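You operate a simulated robot arm through the tools that you are given. There is no shell and no other tool.

You are at the controls of a simulated robot arm. One attempt, no reset.

Task
Oil the brake cam and the dancer arm and work both free.
Fine: two strokes each; park the oil arm before each swings over and home.

Only the result counts: the job must be done as asked and must still hold three seconds after the hand-in. Knocking over, shifting, dropping, spilling or breaking anything else fails it.

Robot
A 7-joint arm with a two-finger parallel gripper, fixed in place. Base frame: the origin is at the foot of the arm, x ahead of it, y to its left, z up. Lengths are in mm, angles in rad, forces in N, time in s.
Its first joint turns from -2.304 to 2.304 rad. Payload 3.91 kg.
The tool frame sits at the grasp point between the pads (the TCP): z along the fingers, y along the line on which they close. The tips reach 30 mm beyond it. The gripper opens to 110 mm. The fingers are 20 mm wide and 10 mm thick; the gripper's body (48 by 112 mm) begins 55 mm behind the TCP.
Orientation is told as [roll, pitch, yaw] about the base's x, y, z axes, in that order, counted from this pose: with the fingers straight down and closing along the base's y, the tool's x points along the base's -x, its y along +y and its z along -z.

Tools
- The arm moves only by the tool apply_moves. Its argument "series" is a list of rows, each a list of 6 numbers: the shift along the base's x, y, z in m, then the turn, a rotation vector about the base's x, y, z in rad. In form: [[tx, ty, tz, rx, ry, rz], ...]. A call has 1 to 20 rows; each row is the pose to reach, as a shift and turn from the pose commanded when the call began. "grip" is the finger opening in m, from 0 to 0.11, set as the call begins (left out, the last holds). A row lasts 0.2 s, in which the tool goes at most 50 mm and 0.15 rad; a call with a longer step from one row to the next is refused whole, and so is a gripper value outside its range. A pose out of reach is approached as far as the arm can. The call stops where the force on the tool passes 40 N (or 10 N more than at its start, if that is more) or the arm is blocked; 0.2 s more then pass. The fingers move at their own pace (about 108 mm/s each) and stop on an object; they squeeze with about 28 N. The grip force told is the motor's: it shows also when the fingers shut on nothing. Time passes only in rows, and 0.2 s behind the last, so rows that repeat a pose let the fingers close. The reply holds the time, the measured pose of the TCP, the force on the tool along the base axes, the opening and the grip force, in the units named above and with some noise, with the torque about the TCP (base axes, N m) and any sound that the robot's microphone picked up.
- Cameras (640 x 400 px; columns grow to the right, rows downward): "scene" is fixed at [401.9, -649.8, 1468.8]; the picture's right is [0.97, 0.23, 0.00], its down [0.08, -0.32, -0.95] and it looks along [-0.22, 0.92, -0.33] (base axes); focal length 309 px, centre (320, 200). "wrist" rides on the gripper at [72, 17, -103] in the tool frame; the picture's right is [-0.23, 0.97, 0.00], its down [-0.76, -0.18, -0.62] and it looks along [-0.61, -0.14, 0.78] (tool axes); focal length 222 px, centre (320, 200). There is no depth. A picture from a camera that has moved, and an enlarged one, comes with that camera's place and axes in the base frame and with its lens.
- get_image(camera): a new picture of that camera. No time passes.
- close_up(camera, box): a new picture of the part [left, top, right, bottom] of that camera's present view, enlarged. No time passes.
- finish_job(): hands the job in; it is judged then, once.

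Nothing tells you positions but the pictures and the camera data. Unless the task says otherwise, let go and move clear before handing in.

The tools are called after ">>>" as a command line: name --pt "numbers of a row" for each row, then --argument value for the rest, lists and objects as JSON in quotes. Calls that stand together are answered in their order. apply_moves: Moves the arm, as the interface text tells. Its arguments: {"type":"object","properties":{"series":{"type":"array","items":{"type":"array","items":{"type":"number"}}},"grip":{"type":"number"}},"required":["series"]} The other tools are called the same way: get_image (camera) takes a picture; close_up (camera, box) takes an enlarged picture of a part of a camera's view; finish_job () hands the job in.

At the start:

```text
clock: 0.0
ee_pos: [234.9, 537.3, 1249.6]
ee_rot: [0.0, 0.002, -0.001]
ft_force: [0.5, -0.4, 0.0]
torque: [0.0, -0.05, 0.01]
gripper_width: 110.0
grip_force: 0.0
```

scene: 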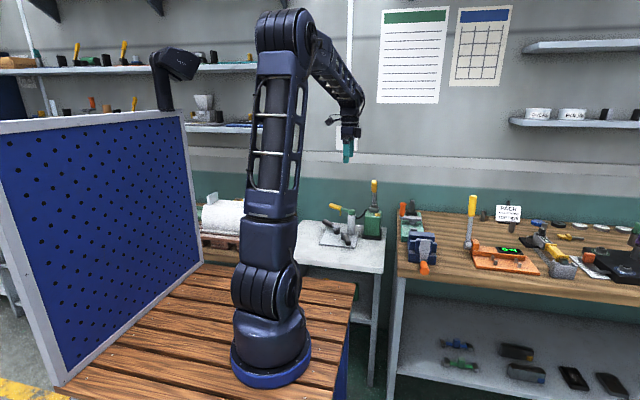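
wrist: 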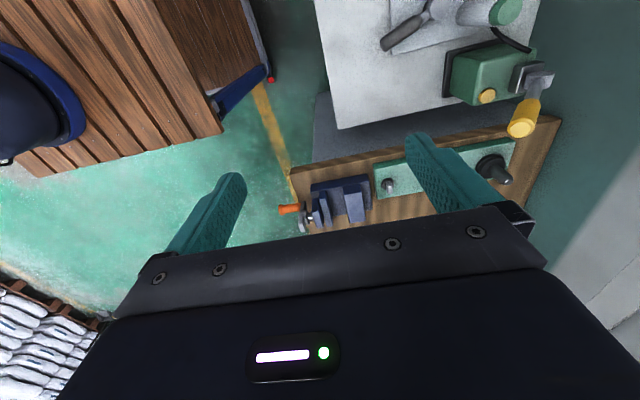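

I see the arm standing on a pallet, a grey bench with a small mechanism and a green device with a yellow handle, and a wooden bench at the right. I'll look closer before moving.

>>> close_up --camera "scene" --box '[280, 160, 400, 270]'

>>> close_up --camera "scene" --box '[390, 170, 640, 320]'

>>> close_up --camera "wrist" --box '[280, 0, 600, 240]'

>>> close_up --camera "scene" --box '[360, 0, 530, 110]'

```text
3.64 times, centred on (340, 215) of scene
camera zoom: at [401.9, -649.8, 1468.8], right [0.97, 0.23, 0.0], down [0.08, -0.32, -0.95], along [-0.22, 0.92, -0.33], focal length 1124 px, centre (247, 146)
```

zoom: 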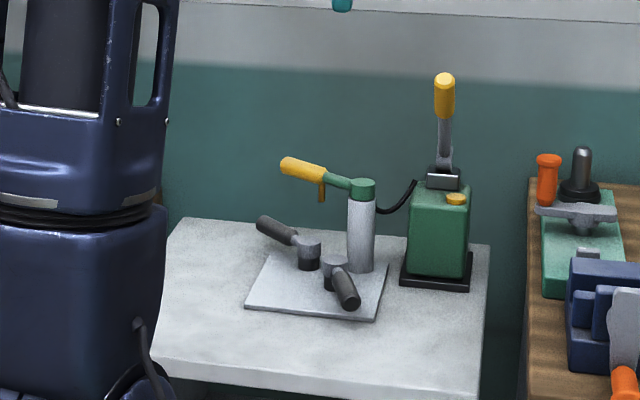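

```text
2.56 times, centred on (515, 245) of scene
camera zoom: at [401.9, -649.8, 1468.8], right [0.97, 0.23, 0.0], down [0.08, -0.32, -0.95], along [-0.22, 0.92, -0.33], focal length 791 px, centre (-179, 85)
```

zoom: 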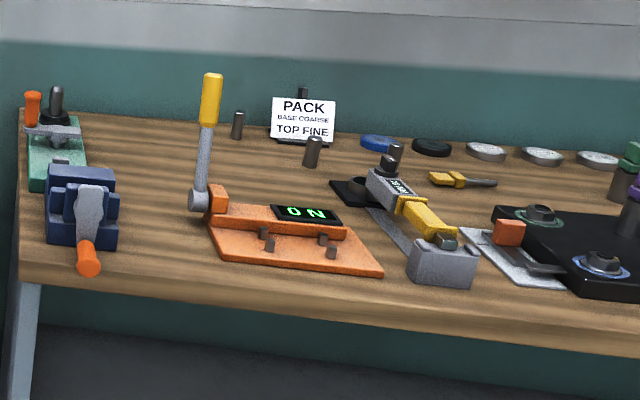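

```text
1.67 times, centred on (440, 120) of wrist
camera zoom: at [161.4, 554.9, 1354.0], right [0.23, 0.97, 0.0], down [0.76, -0.18, 0.62], along [0.61, -0.14, -0.78], focal length 370 px, centre (120, 333)
```

zoom: 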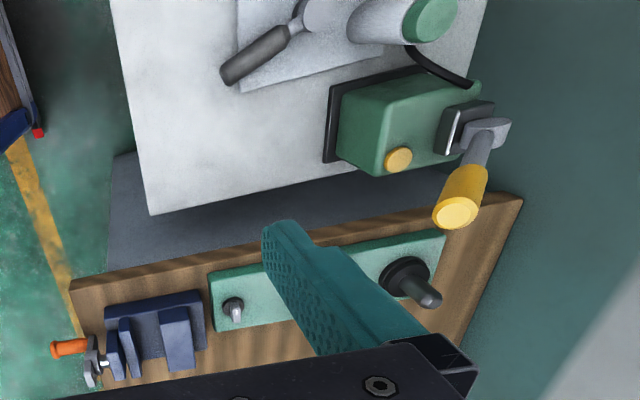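

```text
3.64 times, centred on (445, 55) of scene
camera zoom: at [401.9, -649.8, 1468.8], right [0.97, 0.23, 0.0], down [0.08, -0.32, -0.95], along [-0.22, 0.92, -0.33], focal length 1124 px, centre (-134, 727)
```

zoom: 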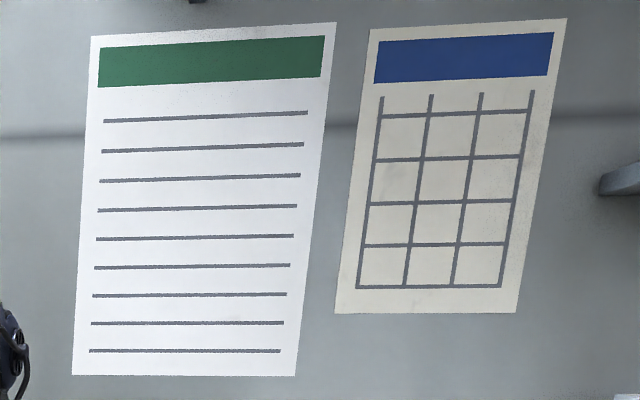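

The bench has a plate with two grey levers on pivots, a post with a swivelling green oil arm (yellow handle, nozzle), and a hand pump with a yellow-topped lever. I put the post top near (216, 830, 897), and will move the wrist camera in high up for a better look.

>>> apply_moves --pt "-0.019 0.03 -0.02 0 0 0" --pt "-0.038 0.06 -0.04 0 0 0" --pt "-0.057 0.09 -0.06 0 0 0" --pt "-0.076 0.12 -0.08 0 0 0" --pt "-0.095 0.15 -0.1 0 0 0" --pt "-0.114 0.18 -0.12 0 0 0" --pt "-0.135 0.21 -0.14 0 0 0" --pt "-0.155 0.24 -0.15 0 0 0"

>>> get_image --camera "wrist"

>>> get_image --camera "scene"

```text
clock: 1.8
ee_pos: [79.3, 778.5, 1101.4]
ee_rot: [0.001, 0.0, -0.001]
ft_force: [0.7, 0.3, 0.6]
torque: [0.01, 0.06, -0.01]
gripper_width: 109.9
grip_force: 0.1
```

```text
taken
camera wrist: at [6.1, 795.4, 1206.3], right [0.23, 0.97, 0.0], down [0.76, -0.18, 0.62], along [0.61, -0.14, -0.78], focal length 222 px, centre (320, 200)
```

wrist: 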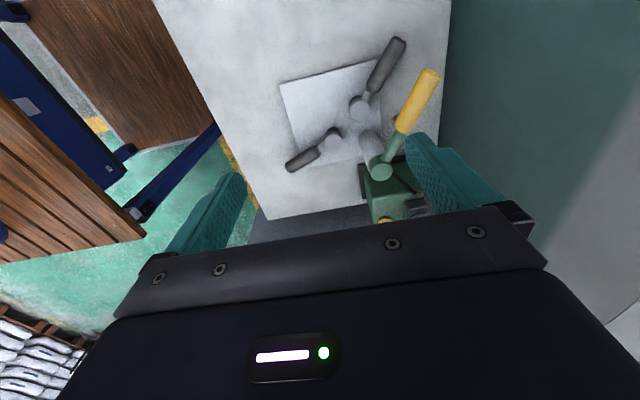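

```text
taken
```

scene: 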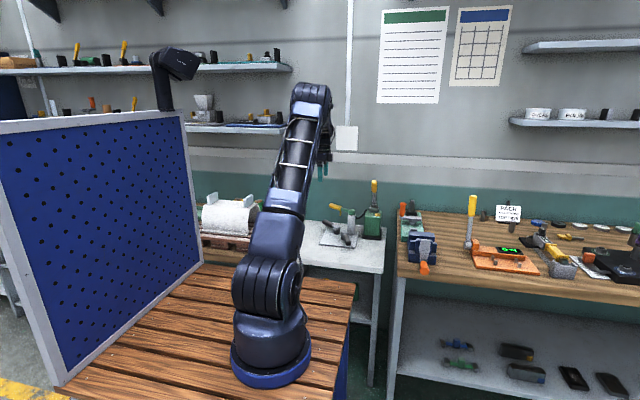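

>>> close_up --camera "wrist" --box '[260, 20, 460, 240]'

>>> close_up --camera "scene" --box '[310, 170, 400, 260]'

```text
1.82 times, centred on (360, 130) of wrist
camera zoom: at [6.1, 795.4, 1206.3], right [0.23, 0.97, 0.0], down [0.76, -0.18, 0.62], along [0.61, -0.14, -0.78], focal length 404 px, centre (247, 327)
```

zoom: 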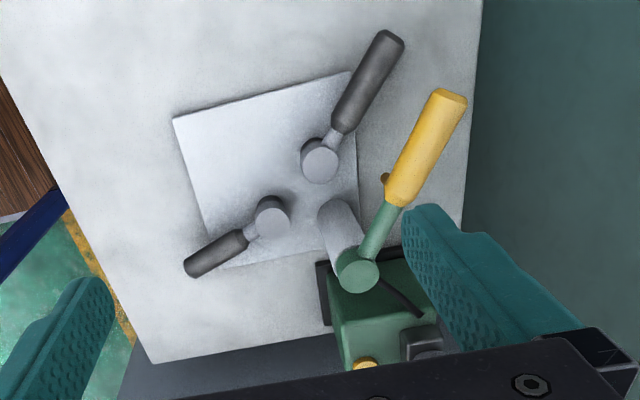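

```text
4.44 times, centred on (355, 215) of scene
camera zoom: at [401.9, -649.8, 1468.8], right [0.97, 0.23, 0.0], down [0.08, -0.32, -0.95], along [-0.22, 0.92, -0.33], focal length 1373 px, centre (164, 133)
```

zoom: 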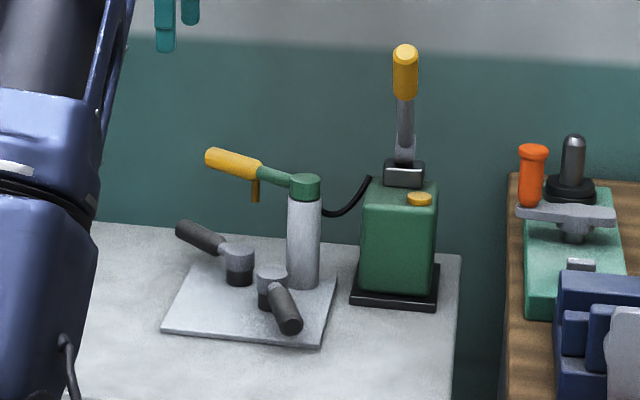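

The post top comes out near (218, 848, 885), the two lever pivots near (186, 779, 795) and (139, 839, 795), and the pump lever top near (327, 783, 1070). I need a better view of the pump, so I'll back off and yaw the wrist to look along +y.

>>> apply_moves --pt "0.02 -0.016 0.01 0 0 0.143" --pt "0.04 -0.032 0.015 0 0 0.286" --pt "0.06 -0.048 0.02 0 0 0.429" --pt "0.08 -0.064 0.025 0 0 0.572" --pt "0.1 -0.08 0.03 0 0 0.715" --pt "0.12 -0.096 0.035 0 0 0.858" --pt "0.14 -0.112 0.04 0 0 1.0" --pt "0.16 -0.128 0.045 0 0 1.143" --pt "0.18 -0.144 0.05 0 0 1.286" --pt "0.2 -0.16 0.05 0 0 1.429" --pt "0.22 -0.178 0.05 0 0 1.57"

>>> get_image --camera "wrist"

```text
clock: 4.2
ee_pos: [298.0, 600.1, 1151.1]
ee_rot: [-0.002, -0.001, 1.573]
ft_force: [-0.2, 0.9, -0.9]
torque: [0.0, -0.06, 0.01]
gripper_width: 110.1
grip_force: 0.2
```

```text
taken
camera wrist: at [281.4, 527.9, 1254.2], right [-0.97, 0.23, 0.0], down [0.18, 0.76, 0.62], along [0.14, 0.61, -0.78], focal length 222 px, centre (320, 200)
```

wrist: 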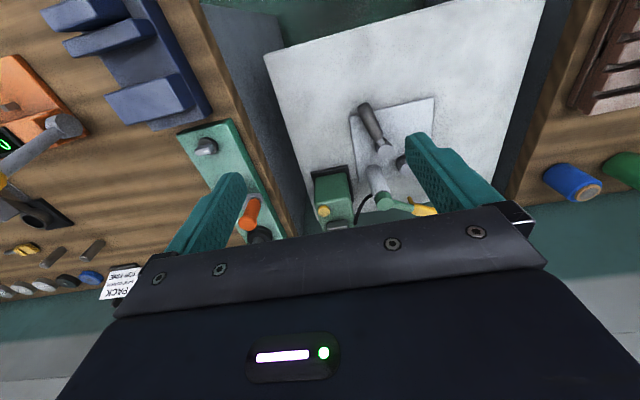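

The gripper hides the pump lever from here; I'll tilt the tool so that the camera looks more level toward the pump.

>>> apply_moves --pt "0 -0.01 0.01 0.14 0 0" --pt "0 -0.02 0.02 0.28 0 0" --pt "0 -0.03 0.03 0.42 0 0" --pt "0 -0.04 0.03 0.56 0 0" --pt "0 -0.05 0.03 0.7 0 0" --pt "0 -0.06 0.03 0.8 0 0"

>>> get_image --camera "wrist"

```text
clock: 5.6
ee_pos: [299.3, 540.1, 1181.0]
ee_rot: [0.001, -0.801, 1.566]
ft_force: [-1.0, -0.1, 0.0]
torque: [0.01, 0.03, 0.04]
gripper_width: 110.0
grip_force: 0.1
```

```text
taken
camera wrist: at [283.3, 415.5, 1200.6], right [-0.97, 0.16, 0.16], down [0.18, 0.08, 0.98], along [0.15, 0.98, -0.11], focal length 222 px, centre (320, 200)
```

wrist: 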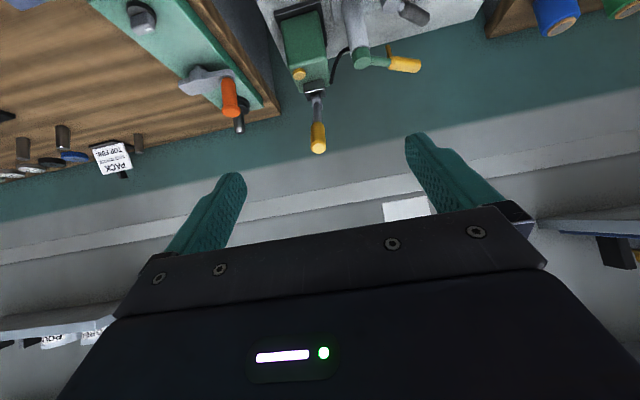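

>>> close_up --camera "wrist" --box '[260, 0, 440, 170]'

```text
2.35 times, centred on (350, 85) of wrist
camera zoom: at [283.3, 415.5, 1200.6], right [-0.97, 0.16, 0.16], down [0.18, 0.08, 0.98], along [0.15, 0.98, -0.11], focal length 523 px, centre (249, 471)
```

zoom: 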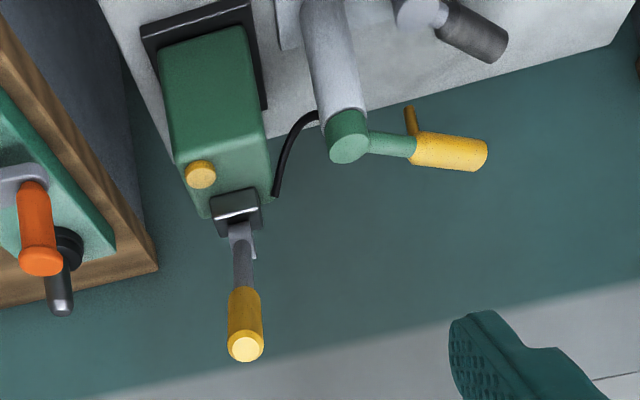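

The pump lever leans toward the arm: its pivot is near (326, 908, 883) and its top near (324, 781, 1073). The oil arm points from the post at about 150°, with the nozzle about 75 mm out. I'll level the tool and go above the oil arm's yellow handle for a close look.

>>> apply_moves --pt "-0.03 0.01 0 -0.14 0 0" --pt "-0.06 0.03 0 -0.28 0 0" --pt "-0.09 0.06 0 -0.42 0 0" --pt "-0.12 0.09 -0.01 -0.56 0 0" --pt "-0.15 0.12 -0.02 -0.7 0 0" --pt "-0.18 0.15 -0.03 -0.8 0 0"

>>> apply_moves --pt "0 0.015 -0.01 0 0 -0.149" --pt "0 0.03 -0.02 0 0 -0.298" --pt "0 0.045 -0.03 0 0 -0.447" --pt "0 0.06 -0.04 0 0 -0.596" --pt "0 0.075 -0.05 0 0 -0.745" --pt "0 0.09 -0.06 0 0 -0.894" --pt "0 0.105 -0.07 0 0 -1.043" --pt "0 0.12 -0.08 0 0 -1.192" --pt "0 0.135 -0.09 0 0 -1.341" --pt "0 0.15 -0.1 0 0 -1.49" --pt "0 0.165 -0.11 0 0 -1.639" --pt "0 0.18 -0.12 0 0 -1.788" --pt "0 0.195 -0.13 0 0 -1.937" --pt "-0.002 0.218 -0.14 0 0 -2.086"

>>> get_image --camera "wrist"

>>> close_up --camera "scene" --box '[300, 160, 400, 260]'

```text
clock: 7.0
ee_pos: [119.4, 689.6, 1152.0]
ee_rot: [0.0, 0.0, 1.566]
ft_force: [-0.3, -1.1, 0.8]
torque: [0.08, 0.02, -0.02]
gripper_width: 110.1
grip_force: 0.1
```

```text
clock: 10.0
ee_pos: [115.3, 908.5, 1011.7]
ee_rot: [0.002, -0.001, -0.519]
ft_force: [0.0, -0.1, 1.1]
torque: [0.01, 0.02, 0.0]
gripper_width: 109.8
grip_force: 0.0
```

```text
taken
camera wrist: at [61.8, 958.7, 1114.9], right [0.68, 0.73, 0.0], down [0.57, -0.53, 0.62], along [0.46, -0.42, -0.78], focal length 222 px, centre (320, 200)
```

wrist: 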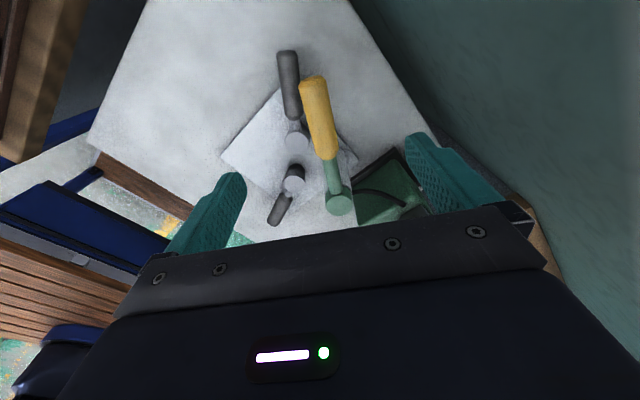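

```text
4.00 times, centred on (350, 210) of scene
camera zoom: at [401.9, -649.8, 1468.8], right [0.97, 0.23, 0.0], down [0.08, -0.32, -0.95], along [-0.22, 0.92, -0.33], focal length 1236 px, centre (200, 160)
```

zoom: 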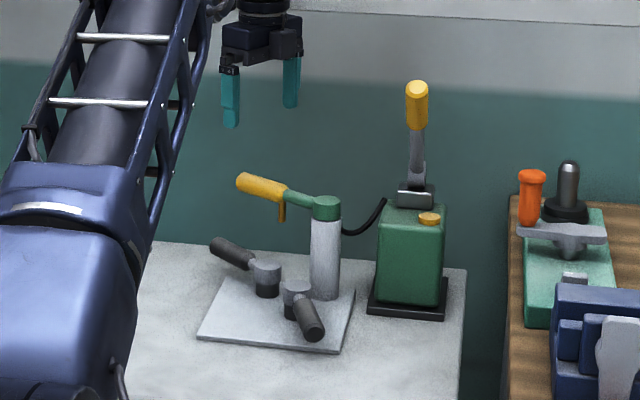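

>>> close_up --camera "wrist" --box '[210, 30, 410, 240]'

```text
1.90 times, centred on (310, 135) of wrist
camera zoom: at [61.8, 958.7, 1114.9], right [0.68, 0.73, 0.0], down [0.57, -0.53, 0.62], along [0.46, -0.42, -0.78], focal length 423 px, centre (339, 324)
```

zoom: 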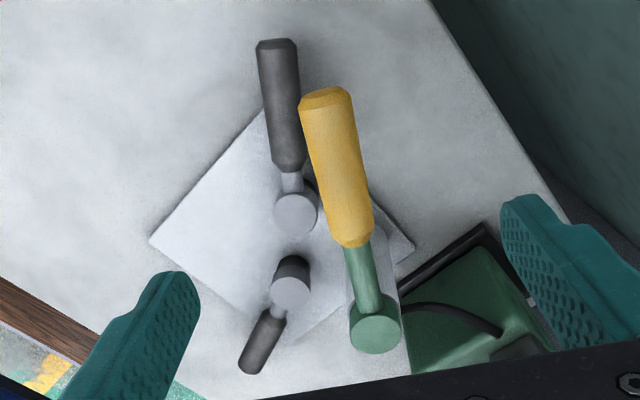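

The yellow handle of the oil arm lies right below the TCP at about z = 880, at an angle of about 150°; the pivots lie at about 189° and 247° around the post. I'll go down and grip the handle.

>>> apply_moves --pt "0.001 0 -0.03 0 0 0" --pt "0.002 0 -0.06 0 0 0" --pt "0.002 0 -0.09 0 0 0" --pt "0.002 0 -0.115 0 0 0" --pt "0.002 0 -0.13 0 0 0" --grip 0.07

>>> get_image --camera "wrist"

>>> close_up --camera "scene" --box '[300, 160, 400, 260]'

```text
clock: 11.2
ee_pos: [119.8, 907.4, 881.6]
ee_rot: [0.0, -0.001, -0.515]
ft_force: [-0.4, 1.1, 0.4]
torque: [0.01, 0.0, 0.02]
gripper_width: 70.0
grip_force: 0.0
```

```text
taken
camera wrist: at [64.5, 958.7, 984.3], right [0.68, 0.73, 0.0], down [0.57, -0.53, 0.62], along [0.46, -0.42, -0.78], focal length 222 px, centre (320, 200)
```

wrist: 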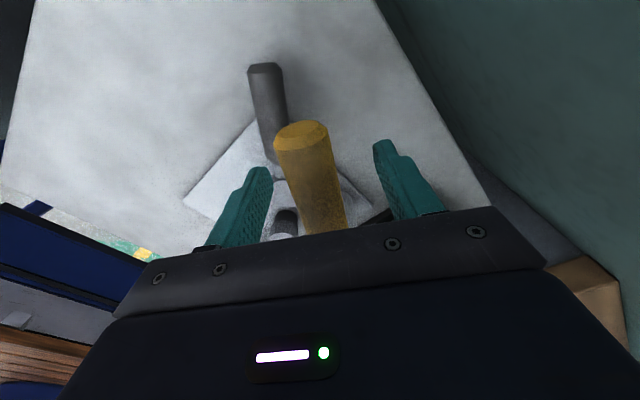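

```text
4.00 times, centred on (350, 210) of scene
camera zoom: at [401.9, -649.8, 1468.8], right [0.97, 0.23, 0.0], down [0.08, -0.32, -0.95], along [-0.22, 0.92, -0.33], focal length 1236 px, centre (200, 160)
```

zoom: 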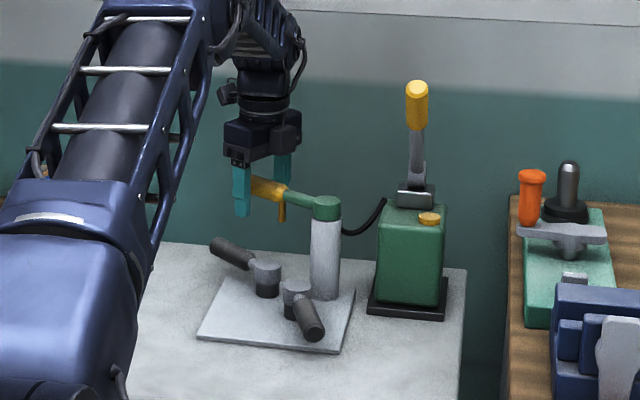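

The handle sits between the fingers; I'll close on it.

>>> apply_moves --pt "0 0 0 0 0 0" --pt "0 0 0 0 0 0" --pt "0 0 0 0 0 0" --grip 0.0

>>> get_image --camera "wrist"

```text
clock: 12.0
ee_pos: [117.7, 907.6, 881.0]
ee_rot: [0.0, 0.0, -0.516]
ft_force: [-4.2, -7.0, -0.3]
torque: [0.11, 0.24, -0.82]
gripper_width: 25.1
grip_force: 44.3
```

```text
taken
camera wrist: at [64.2, 958.5, 984.0], right [0.68, 0.73, 0.0], down [0.57, -0.53, 0.62], along [0.46, -0.42, -0.78], focal length 222 px, centre (320, 200)
```

wrist: 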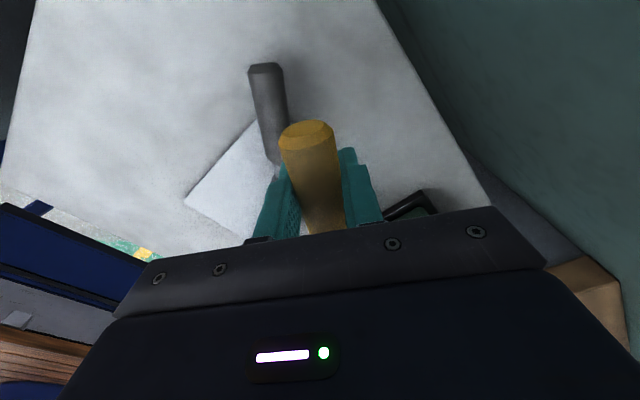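

I hold the oil arm's handle. Now I'll swing it in an arc about the post, in small steps toward the far pivot at about 189°.

>>> apply_moves --pt "-0.0038 -0.007 0 0 0 0.0698" --pt "-0.0072 -0.0142 0 0 0 0.1396" --pt "-0.01 -0.0217 0 0 0 0.2094" --pt "-0.0123 -0.0294 0 0 0 0.2793" --pt "-0.0141 -0.0371 0 0 0 0.3491"

```text
clock: 13.2
ee_pos: [104.3, 869.8, 880.1]
ee_rot: [-0.001, -0.001, -0.165]
ft_force: [-3.6, -6.2, 6.1]
torque: [-0.1, -0.25, -0.85]
gripper_width: 24.8
grip_force: 45.0
```

>>> apply_moves --pt "-0.0012 -0.0079 0 0 0 0.0698" --pt "-0.0019 -0.0159 0 0 0 0.1396" --pt "-0.002 -0.0239 0 0 0 0.2094" --pt "-0.0016 -0.0318 0 0 0 0.2793" --pt "-0.0006 -0.0398 0 0 0 0.3491"

>>> get_image --camera "wrist"

>>> close_up --camera "scene" --box '[315, 185, 375, 255]'

```text
clock: 14.4
ee_pos: [104.9, 830.0, 881.2]
ee_rot: [0.0, -0.001, 0.18]
ft_force: [2.1, -4.8, 1.7]
torque: [0.16, 0.11, -0.74]
gripper_width: 24.7
grip_force: 44.9
```

```text
taken
camera wrist: at [30.4, 834.2, 983.9], right [0.05, 1.0, 0.0], down [0.78, -0.04, 0.62], along [0.62, -0.03, -0.78], focal length 222 px, centre (320, 200)
```

wrist: 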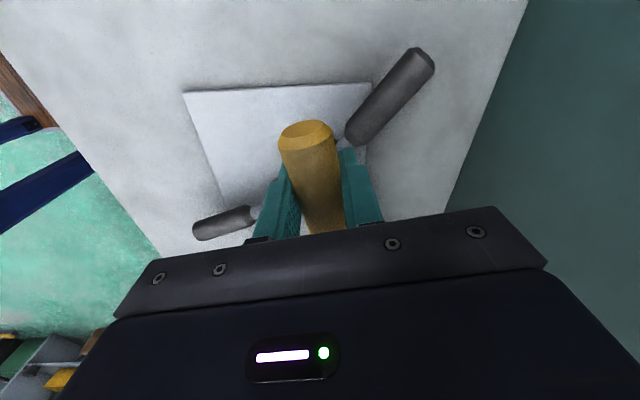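

```text
5.71 times, centred on (345, 220) of scene
camera zoom: at [401.9, -649.8, 1468.8], right [0.97, 0.23, 0.0], down [0.08, -0.32, -0.95], along [-0.22, 0.92, -0.33], focal length 1766 px, centre (177, 86)
```

zoom: 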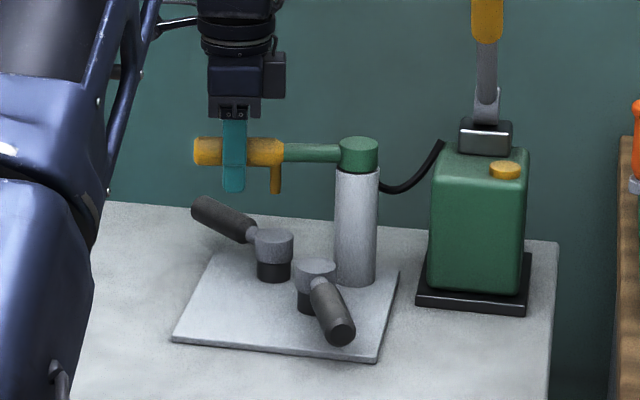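

The nozzle seems to sit above the far pivot. I'll release, rise straight up and check the alignment from above.

>>> apply_moves --pt "0 0 0 0 0 0" --pt "0 0 0 0 0 0" --grip 0.07

>>> apply_moves --pt "0 0 0.04 0 0 0" --pt "0 0 0.08 0 0 0" --pt "0 0 0.12 0 0 0" --pt "-0.02 0 0.16 0 0 0"

>>> get_image --camera "wrist"

>>> close_up --camera "wrist" --box '[240, 80, 400, 220]'

>>> close_up --camera "scene" --box '[315, 185, 375, 255]'

```text
clock: 15.0
ee_pos: [104.4, 831.3, 879.1]
ee_rot: [-0.001, 0.001, 0.181]
ft_force: [-0.3, -0.1, 0.1]
torque: [-0.01, -0.02, -0.03]
gripper_width: 69.9
grip_force: 0.1
```

```text
clock: 16.0
ee_pos: [84.4, 832.2, 1040.9]
ee_rot: [0.001, 0.0, 0.18]
ft_force: [0.2, -0.6, -0.5]
torque: [0.0, -0.01, -0.01]
gripper_width: 70.2
grip_force: 0.0
```

```text
taken
camera wrist: at [10.6, 835.5, 1143.8], right [0.05, 1.0, 0.0], down [0.78, -0.04, 0.62], along [0.62, -0.03, -0.78], focal length 222 px, centre (320, 200)
```

wrist: 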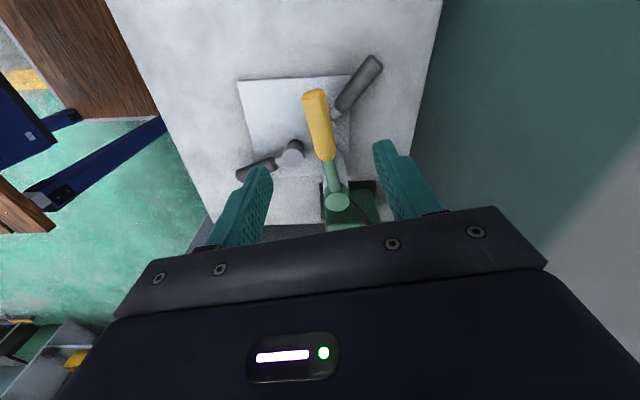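

```text
2.86 times, centred on (320, 150) of wrist
camera zoom: at [10.6, 835.5, 1143.8], right [0.05, 1.0, 0.0], down [0.78, -0.04, 0.62], along [0.62, -0.03, -0.78], focal length 635 px, centre (320, 343)
```

zoom: 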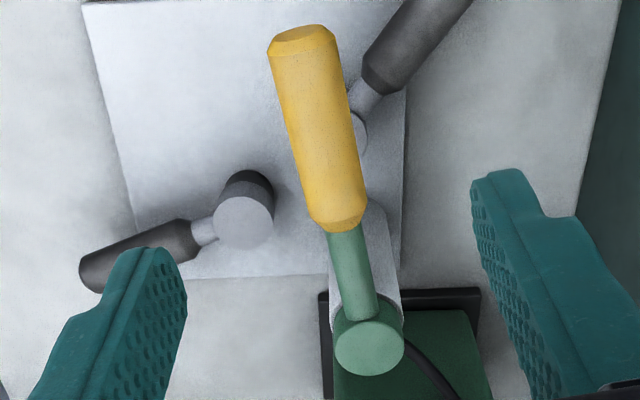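

```text
5.71 times, centred on (345, 220) of scene
camera zoom: at [401.9, -649.8, 1468.8], right [0.97, 0.23, 0.0], down [0.08, -0.32, -0.95], along [-0.22, 0.92, -0.33], focal length 1766 px, centre (177, 86)
```

zoom: 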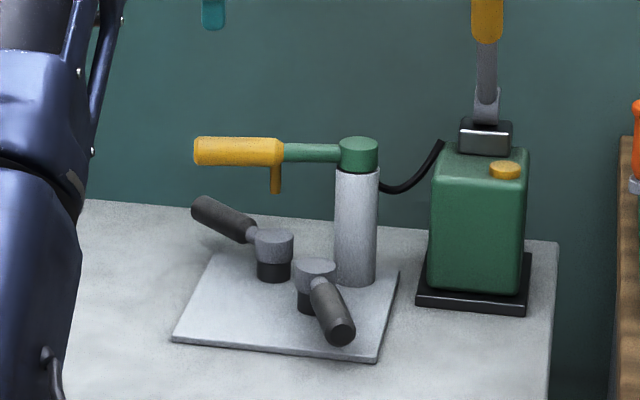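

Both views put the nozzle over the far pivot (arm angle about 189.5°, and the pivot at about 189.6°). Next I'll go up and over to the pump lever with the fingers closing along x.

>>> apply_moves --pt "0 -0.003 0.04 0 0 0.139" --pt "0 -0.006 0.08 0 0 0.278" --pt "0.02 -0.009 0.115 0 0 0.417" --pt "0.05 -0.012 0.125 0 0 0.556" --pt "0.08 -0.015 0.125 0 0 0.695" --pt "0.11 -0.018 0.125 0 0 0.834" --pt "0.14 -0.021 0.125 0 0 0.973" --pt "0.17 -0.024 0.125 0 0 1.112" --pt "0.2 -0.028 0.125 0 0 1.251" --pt "0.24 -0.034 0.125 0 0 1.39"

>>> get_image --camera "wrist"

>>> close_up --camera "scene" --box '[320, 140, 420, 240]'

```text
clock: 18.2
ee_pos: [322.8, 796.9, 1164.9]
ee_rot: [0.001, 0.0, 1.573]
ft_force: [-0.4, 0.2, 0.0]
torque: [-0.02, -0.04, 0.01]
gripper_width: 70.2
grip_force: 0.1
```

```text
taken
camera wrist: at [306.3, 724.9, 1268.6], right [-0.97, 0.22, 0.0], down [0.17, 0.76, 0.62], along [0.14, 0.61, -0.78], focal length 222 px, centre (320, 200)
```

wrist: 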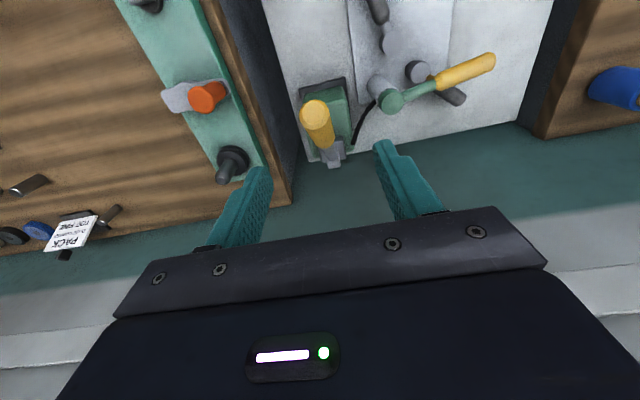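

```text
4.00 times, centred on (370, 190) of scene
camera zoom: at [401.9, -649.8, 1468.8], right [0.97, 0.23, 0.0], down [0.08, -0.32, -0.95], along [-0.22, 0.92, -0.33], focal length 1236 px, centre (120, 240)
```

zoom: 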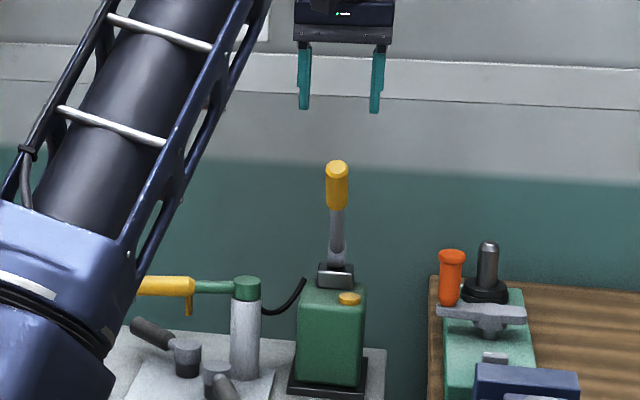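

>>> close_up --camera "wrist" --box '[250, 60, 410, 220]'

```text
2.50 times, centred on (330, 140) of wrist
camera zoom: at [306.3, 724.9, 1268.6], right [-0.97, 0.22, 0.0], down [0.17, 0.76, 0.62], along [0.14, 0.61, -0.78], focal length 555 px, centre (295, 350)
```

zoom: 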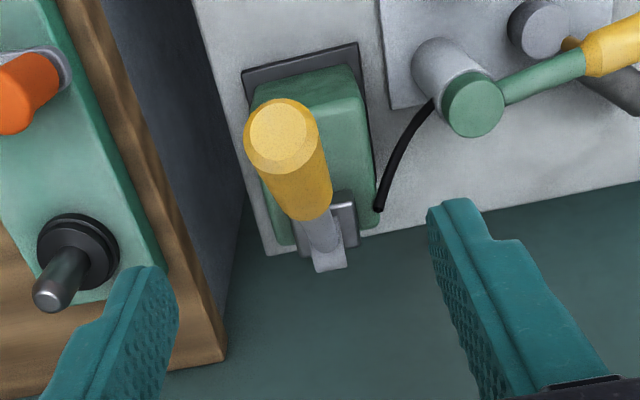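

The lever leans about 42° from vertical toward the arm: grip tip at (325, 783, 1070), grip end near (325, 855, 992), pivot near (328, 930, 905). I'll come down over the upper part of the grip and close.

>>> apply_moves --pt "0.002 0.004 -0.03 0 0 0" --pt "0.002 0.008 -0.06 0 0 0" --pt "0.002 0.009 -0.09 0 0 0" --pt "0.002 0.009 -0.12 0 0 0"

>>> get_image --camera "wrist"

>>> close_up --camera "scene" --box '[320, 140, 420, 240]'

```text
clock: 19.2
ee_pos: [326.7, 805.5, 1044.5]
ee_rot: [0.0, -0.002, 1.569]
ft_force: [0.4, -0.3, -0.3]
torque: [0.01, 0.02, 0.06]
gripper_width: 69.6
grip_force: 0.0
```

```text
taken
camera wrist: at [310.0, 733.8, 1148.4], right [-0.97, 0.23, 0.0], down [0.18, 0.76, 0.62], along [0.14, 0.61, -0.78], focal length 222 px, centre (320, 200)
```

wrist: 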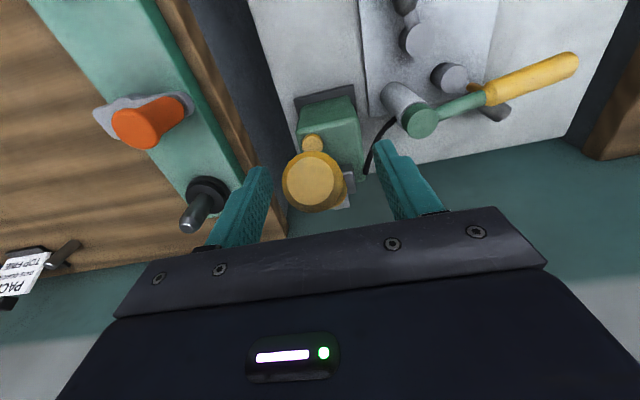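

```text
4.00 times, centred on (370, 190) of scene
camera zoom: at [401.9, -649.8, 1468.8], right [0.97, 0.23, 0.0], down [0.08, -0.32, -0.95], along [-0.22, 0.92, -0.33], focal length 1236 px, centre (120, 240)
```

zoom: 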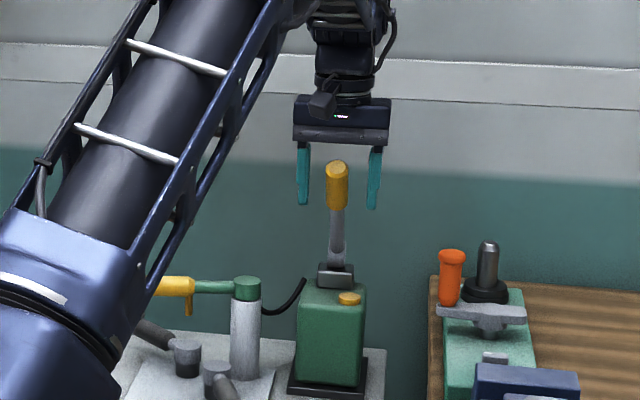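

>>> apply_moves --pt "0 0 0 0 0 0" --pt "0 0 0 0 0 0" --pt "0 0 0 0 0 0" --grip 0.0

```text
clock: 20.0
ee_pos: [325.4, 806.6, 1044.0]
ee_rot: [-0.001, 0.0, 1.573]
ft_force: [-11.6, -1.2, -1.7]
torque: [-0.02, -0.31, -0.17]
gripper_width: 24.9
grip_force: 45.2
```

The lever is gripped. I'll try a small downward pull toward the arm along its arc, watching the force.

>>> apply_moves --pt "-0.001 -0.003 -0.0028 0 0 0" --pt "-0.001 -0.006 -0.0056 0 0 0" --pt "-0.001 -0.0117 -0.0113 0 0 0" --pt "-0.001 -0.0171 -0.0174 0 0 0"

```text
clock: 21.0
ee_pos: [325.5, 788.6, 1027.4]
ee_rot: [-0.001, 0.0, 1.571]
ft_force: [-0.3, 4.6, 7.5]
torque: [1.3, 0.04, -0.06]
gripper_width: 24.6
grip_force: 45.1
```

>>> apply_moves --pt "0 -0.0062 -0.0075 0 0 0" --pt "0 -0.0119 -0.0153 0 0 0" --pt "0 -0.0173 -0.0235 0 0 0" --pt "0 -0.0222 -0.0319 0 0 0"

>>> close_up --camera "scene" --box '[320, 140, 420, 240]'

```text
clock: 22.0
ee_pos: [325.3, 764.5, 993.9]
ee_rot: [0.0, 0.001, 1.571]
ft_force: [2.6, -0.2, 9.5]
torque: [1.24, -0.2, -0.05]
gripper_width: 24.8
grip_force: 45.1
```

```text
4.00 times, centred on (370, 190) of scene
camera zoom: at [401.9, -649.8, 1468.8], right [0.97, 0.23, 0.0], down [0.08, -0.32, -0.95], along [-0.22, 0.92, -0.33], focal length 1236 px, centre (120, 240)
```

zoom: 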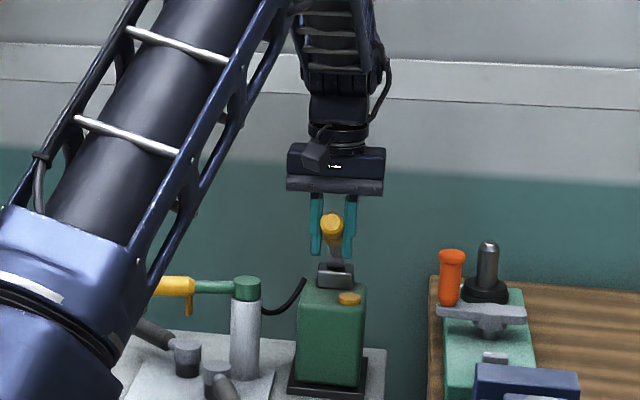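

The lever moves down with light resistance; I'll continue toward its lower end.

>>> apply_moves --pt "0 -0.0045 -0.0087 0 0 0" --pt "0 -0.0085 -0.0175 0 0 0" --pt "0 -0.012 -0.0266 0 0 0" --pt "0 -0.0151 -0.0358 0 0 0" --pt "0 -0.0176 -0.0452 0 0 0"

```text
clock: 23.2
ee_pos: [325.0, 748.2, 951.5]
ee_rot: [0.001, 0.0, 1.57]
ft_force: [2.7, 3.0, 7.7]
torque: [1.25, -0.27, -0.2]
gripper_width: 24.9
grip_force: 45.2
```

>>> apply_moves --pt "0 -0.0021 -0.0095 0 0 0" --pt "0 -0.0037 -0.0192 0 0 0" --pt "0 -0.0047 -0.0288 0 0 0"

>>> close_up --camera "scene" --box '[320, 140, 420, 240]'

>>> get_image --camera "wrist"

```text
clock: 24.0
ee_pos: [324.4, 744.4, 924.2]
ee_rot: [-0.001, -0.003, 1.572]
ft_force: [7.3, 2.0, 30.1]
torque: [-0.14, 0.12, -0.07]
gripper_width: 24.4
grip_force: 44.8
```

```text
4.00 times, centred on (370, 190) of scene
camera zoom: at [401.9, -649.8, 1468.8], right [0.97, 0.23, 0.0], down [0.08, -0.32, -0.95], along [-0.22, 0.92, -0.33], focal length 1236 px, centre (120, 240)
```

zoom: 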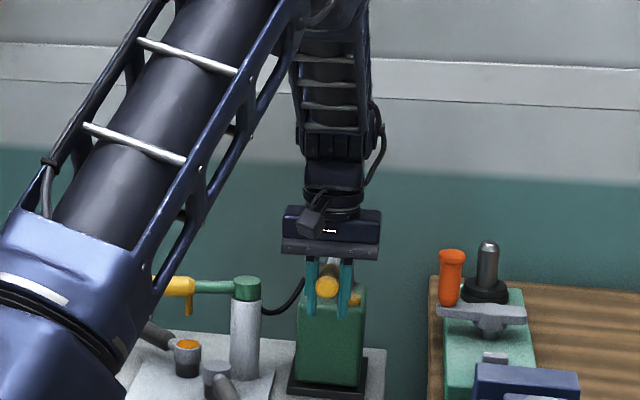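

```text
taken
camera wrist: at [308.6, 672.1, 1027.7], right [-0.97, 0.23, 0.0], down [0.18, 0.76, 0.63], along [0.14, 0.61, -0.78], focal length 222 px, centre (320, 200)
```

wrist: 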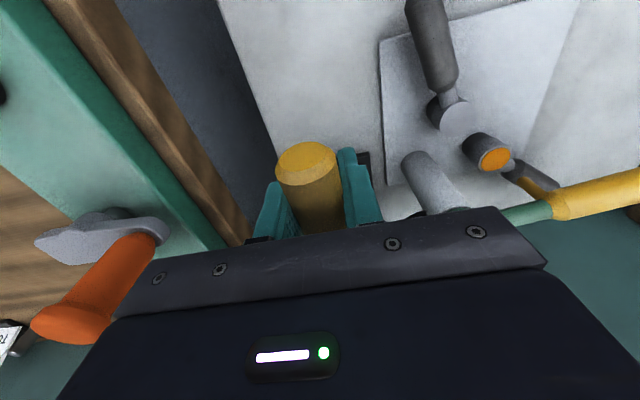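

The stroke reached its lower stop, and a dab of oil shows on the far pivot's top, so the alignment is right. I'll return the lever to its rest position along the arc.

>>> apply_moves --pt "0 0.0026 0.0193 0 0 0" --pt "0 0.0072 0.0382 0 0 0" --pt "0 0.0138 0.0565 0 0 0" --pt "0 0.0223 0.074 0 0 0" --pt "0 0.0326 0.0906 0 0 0" --pt "0 0.0445 0.1059 0 0 0" --pt "0 0.0556 0.1177 0 0 0" --pt "0 0.0616 0.1233 0 0 0" --pt "0 0.0616 0.1233 0 0 0"

>>> close_up --camera "scene" --box '[320, 140, 420, 240]'

```text
clock: 26.0
ee_pos: [324.9, 805.9, 1044.3]
ee_rot: [0.0, 0.002, 1.57]
ft_force: [4.4, -17.6, -25.8]
torque: [-0.09, -0.35, -0.15]
gripper_width: 25.0
grip_force: 45.0
```

```text
4.00 times, centred on (370, 190) of scene
camera zoom: at [401.9, -649.8, 1468.8], right [0.97, 0.23, 0.0], down [0.08, -0.32, -0.95], along [-0.22, 0.92, -0.33], focal length 1236 px, centre (120, 240)
```

zoom: 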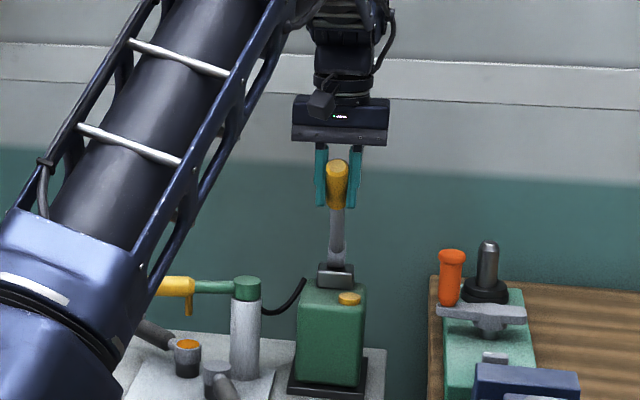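

The lever is back at its upper stop, which makes one full stroke. Now the second stroke.

>>> apply_moves --pt "0 -0.006 -0.0056 0 0 0" --pt "0 -0.0171 -0.0174 0 0 0" --pt "0 -0.029 -0.0327 0 0 0" --pt "0 -0.0393 -0.0493 0 0 0" --pt "0 -0.0478 -0.0668 0 0 0" --pt "0 -0.0544 -0.0851 0 0 0" --pt "0 -0.059 -0.104 0 0 0" --pt "0 -0.0606 -0.1137 0 0 0" --pt "0 -0.0616 -0.1233 0 0 0"

>>> close_up --camera "scene" --box '[320, 140, 420, 240]'

```text
clock: 28.0
ee_pos: [325.6, 743.5, 923.5]
ee_rot: [0.0, -0.005, 1.57]
ft_force: [10.4, 5.3, 29.4]
torque: [-0.3, -0.09, -0.31]
gripper_width: 24.9
grip_force: 44.5
```

```text
4.00 times, centred on (370, 190) of scene
camera zoom: at [401.9, -649.8, 1468.8], right [0.97, 0.23, 0.0], down [0.08, -0.32, -0.95], along [-0.22, 0.92, -0.33], focal length 1236 px, centre (120, 240)
```

zoom: 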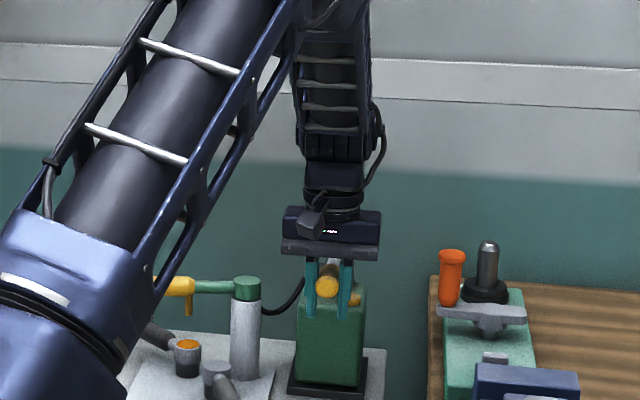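

>>> apply_moves --pt "0 0.0026 0.0193 0 0 0" --pt "0 0.0072 0.0382 0 0 0" --pt "0 0.0138 0.0565 0 0 0" --pt "0 0.0223 0.074 0 0 0" --pt "0 0.0326 0.0906 0 0 0" --pt "0 0.0445 0.1059 0 0 0" --pt "0 0.0556 0.1177 0 0 0" --pt "0 0.0616 0.1233 0 0 0" --pt "0 0.0616 0.1233 0 0 0"

>>> close_up --camera "scene" --box '[310, 180, 380, 260]'

```text
clock: 30.0
ee_pos: [324.6, 804.1, 1044.8]
ee_rot: [0.001, 0.001, 1.57]
ft_force: [8.3, -21.7, -22.9]
torque: [-0.09, -0.34, -0.16]
gripper_width: 24.6
grip_force: 44.5
```

```text
5.00 times, centred on (345, 220) of scene
camera zoom: at [401.9, -649.8, 1468.8], right [0.97, 0.23, 0.0], down [0.08, -0.32, -0.95], along [-0.22, 0.92, -0.33], focal length 1545 px, centre (195, 100)
```

zoom: 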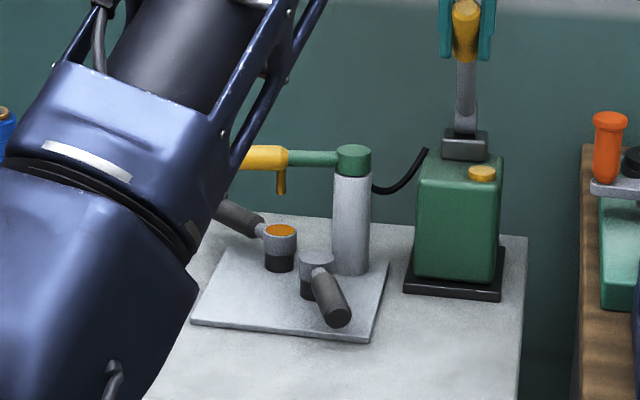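

Both strokes on the far pivot are done, and the lever is at its upper stop. I'll release the pump lever, rise, and go back to the oil arm's handle.

>>> apply_moves --pt "0 0 0 0 0 0" --pt "0 0 0 0 0 0" --grip 0.07

>>> apply_moves --pt "0 0 0.03 0 0 0" --pt "0 0 0.07 0 0 0" --pt "0 0 0.11 0 0 0" --pt "-0.01 0 0.125 0 0 -0.139" --pt "-0.035 0.004 0.125 0 0 -0.278" --pt "-0.06 0.008 0.125 0 0 -0.417" --pt "-0.085 0.012 0.12 0 0 -0.556" --pt "-0.11 0.015 0.11 0 0 -0.695" --pt "-0.135 0.018 0.09 0 0 -0.834" --pt "-0.16 0.021 0.06 0 0 -0.973" --pt "-0.185 0.024 0.03 0 0 -1.112" --pt "-0.205 0.025 0 0 0 -1.251" --pt "-0.221 0.025 -0.03 0 0 -1.39"

>>> close_up --camera "wrist" --box '[240, 60, 400, 220]'

>>> close_up --camera "scene" --box '[310, 160, 400, 260]'

```text
clock: 30.6
ee_pos: [323.9, 804.9, 1046.0]
ee_rot: [0.001, -0.003, 1.572]
ft_force: [0.4, -0.2, 0.5]
torque: [0.0, 0.02, 0.02]
gripper_width: 70.1
grip_force: 0.0
```

```text
clock: 33.4
ee_pos: [105.2, 830.8, 1015.8]
ee_rot: [0.0, 0.0, 0.178]
ft_force: [0.9, 0.7, 0.1]
torque: [0.0, 0.03, 0.02]
gripper_width: 70.2
grip_force: 0.1
```

```text
2.50 times, centred on (320, 140) of wrist
camera zoom: at [30.6, 834.6, 1118.6], right [0.05, 1.0, 0.0], down [0.78, -0.04, 0.62], along [0.62, -0.03, -0.78], focal length 555 px, centre (320, 350)
```

zoom: 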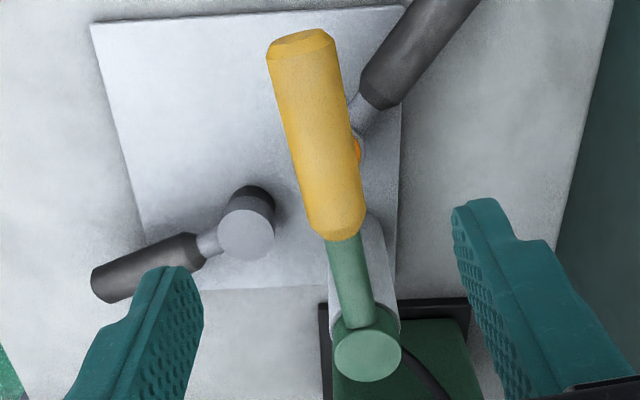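

```text
4.00 times, centred on (355, 210) of scene
camera zoom: at [401.9, -649.8, 1468.8], right [0.97, 0.23, 0.0], down [0.08, -0.32, -0.95], along [-0.22, 0.92, -0.33], focal length 1236 px, centre (180, 160)
```

zoom: 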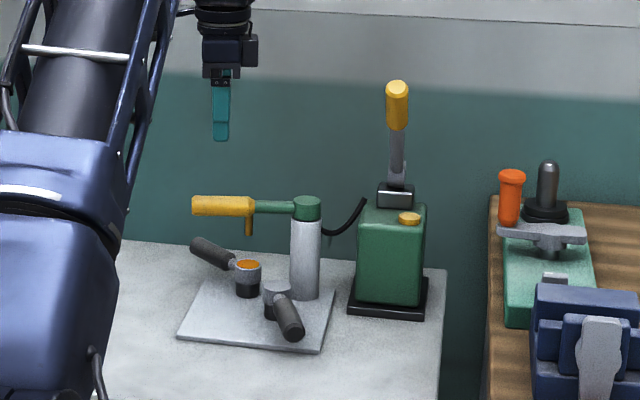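

I'm above the oil arm's handle again. I'll go down and grip it.

>>> apply_moves --pt "0 0 -0.03 0 0 0" --pt "0 0 -0.06 0 0 0" --pt "0 0 -0.09 0 0 0" --pt "0 0 -0.12 0 0 0" --pt "0 0 -0.135 0 0 0" --pt "0 0 -0.135 0 0 0"

>>> apply_moves --pt "0 0 0 0 0 0" --pt "0 0 0 0 0 0" --pt "0 0 0 0 0 0" --grip 0.0

```text
clock: 34.8
ee_pos: [103.7, 830.7, 880.1]
ee_rot: [0.001, -0.001, 0.18]
ft_force: [-0.2, 0.6, -0.4]
torque: [0.01, -0.04, 0.02]
gripper_width: 70.3
grip_force: 0.1
```

```text
clock: 35.6
ee_pos: [103.9, 831.2, 881.0]
ee_rot: [0.0, 0.001, 0.182]
ft_force: [-1.2, -5.9, -0.5]
torque: [0.01, -0.01, -0.64]
gripper_width: 24.8
grip_force: 45.0
```

>>> apply_moves --pt "0.0016 -0.0081 0 0 0 0.0726" --pt "0.0038 -0.0161 0 0 0 0.1452" --pt "0.0066 -0.024 0 0 0 0.2178" --pt "0.0099 -0.0315 0 0 0 0.2904" --pt "0.0139 -0.0389 0 0 0 0.363" --pt "0.0183 -0.046 0 0 0 0.4356" --pt "0.0231 -0.0526 0 0 0 0.5082" --pt "0.0286 -0.059 0 0 0 0.5808" --pt "0.0343 -0.0648 0 0 0 0.6534" --pt "0.0406 -0.0704 0 0 0 0.726" --pt "0.0473 -0.0754 0 0 0 0.7986" --pt "0.0542 -0.0799 0 0 0 0.8712" --pt "0.0615 -0.0839 0 0 0 0.9438" --pt "0.069 -0.0873 0 0 0 1.0164"

>>> close_up --camera "scene" --box '[315, 185, 375, 255]'

>>> get_image --camera "wrist"

```text
clock: 38.6
ee_pos: [174.3, 743.8, 880.4]
ee_rot: [0.002, 0.0, 1.199]
ft_force: [14.5, 23.6, -12.7]
torque: [0.12, -0.07, -0.34]
gripper_width: 24.9
grip_force: 45.3
```

```text
5.71 times, centred on (345, 220) of scene
camera zoom: at [401.9, -649.8, 1468.8], right [0.97, 0.23, 0.0], down [0.08, -0.32, -0.95], along [-0.22, 0.92, -0.33], focal length 1766 px, centre (177, 86)
```

zoom: 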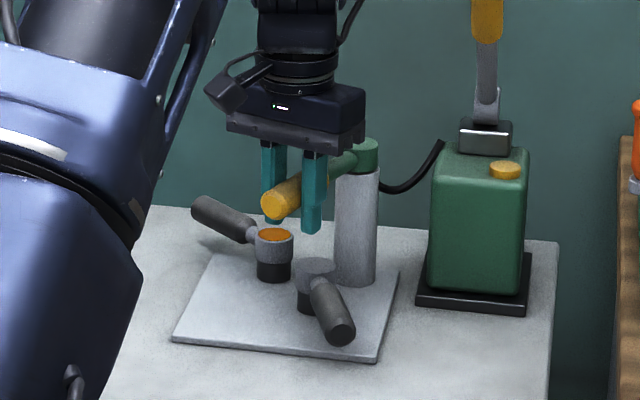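

```text
taken
camera wrist: at [131.8, 683.2, 983.9], right [-0.82, 0.57, 0.0], down [0.44, 0.64, 0.62], along [0.35, 0.51, -0.78], focal length 222 px, centre (320, 200)
```

wrist: 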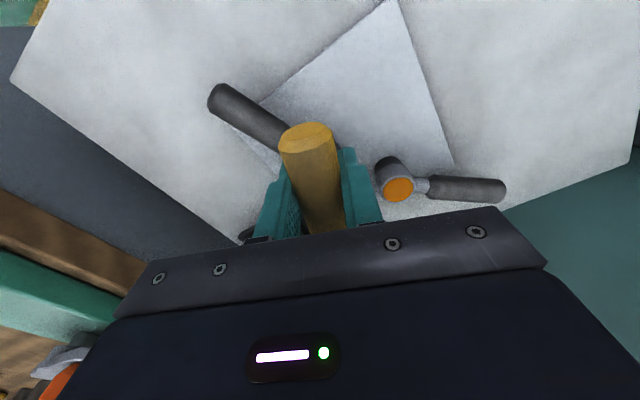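

The arm should now be near the second pivot, but the fingers hide the nozzle. I'll release, lift off and check.

>>> apply_moves --pt "0.0008 0.002 0 0 0 0" --pt "0.0008 0.002 0 0 0 0" --pt "0.0008 0.002 0 0 0 0" --grip 0.07

>>> apply_moves --pt "0 0 0.04 0 0 0" --pt "0 0 0.08 0 0 0" --pt "0 0 0.12 0 0 0" --pt "0 0 0.16 0 0 0"

>>> close_up --camera "wrist" --box '[240, 60, 400, 220]'

>>> close_up --camera "scene" --box '[315, 185, 375, 255]'

```text
clock: 39.4
ee_pos: [173.6, 744.1, 880.8]
ee_rot: [0.0, 0.0, 1.196]
ft_force: [0.9, 0.8, 0.1]
torque: [0.01, 0.0, 0.03]
gripper_width: 69.9
grip_force: 0.1
```

```text
clock: 40.4
ee_pos: [174.2, 746.4, 1040.5]
ee_rot: [-0.002, 0.001, 1.196]
ft_force: [0.3, -0.2, 0.0]
torque: [-0.04, 0.03, 0.0]
gripper_width: 70.2
grip_force: 0.1
```

```text
2.50 times, centred on (320, 140) of wrist
camera zoom: at [131.8, 684.9, 1144.2], right [-0.82, 0.57, 0.0], down [0.44, 0.65, 0.62], along [0.35, 0.51, -0.78], focal length 555 px, centre (320, 350)
```

zoom: 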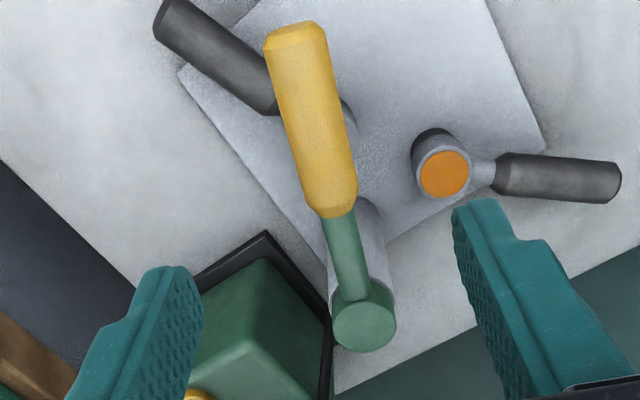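

```text
5.71 times, centred on (345, 220) of scene
camera zoom: at [401.9, -649.8, 1468.8], right [0.97, 0.23, 0.0], down [0.08, -0.32, -0.95], along [-0.22, 0.92, -0.33], focal length 1766 px, centre (177, 86)
```

zoom: 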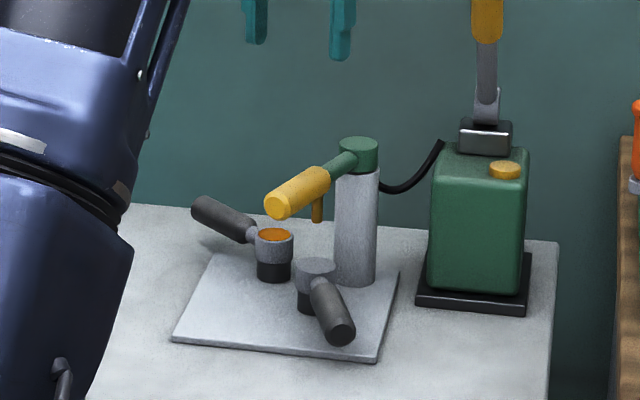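

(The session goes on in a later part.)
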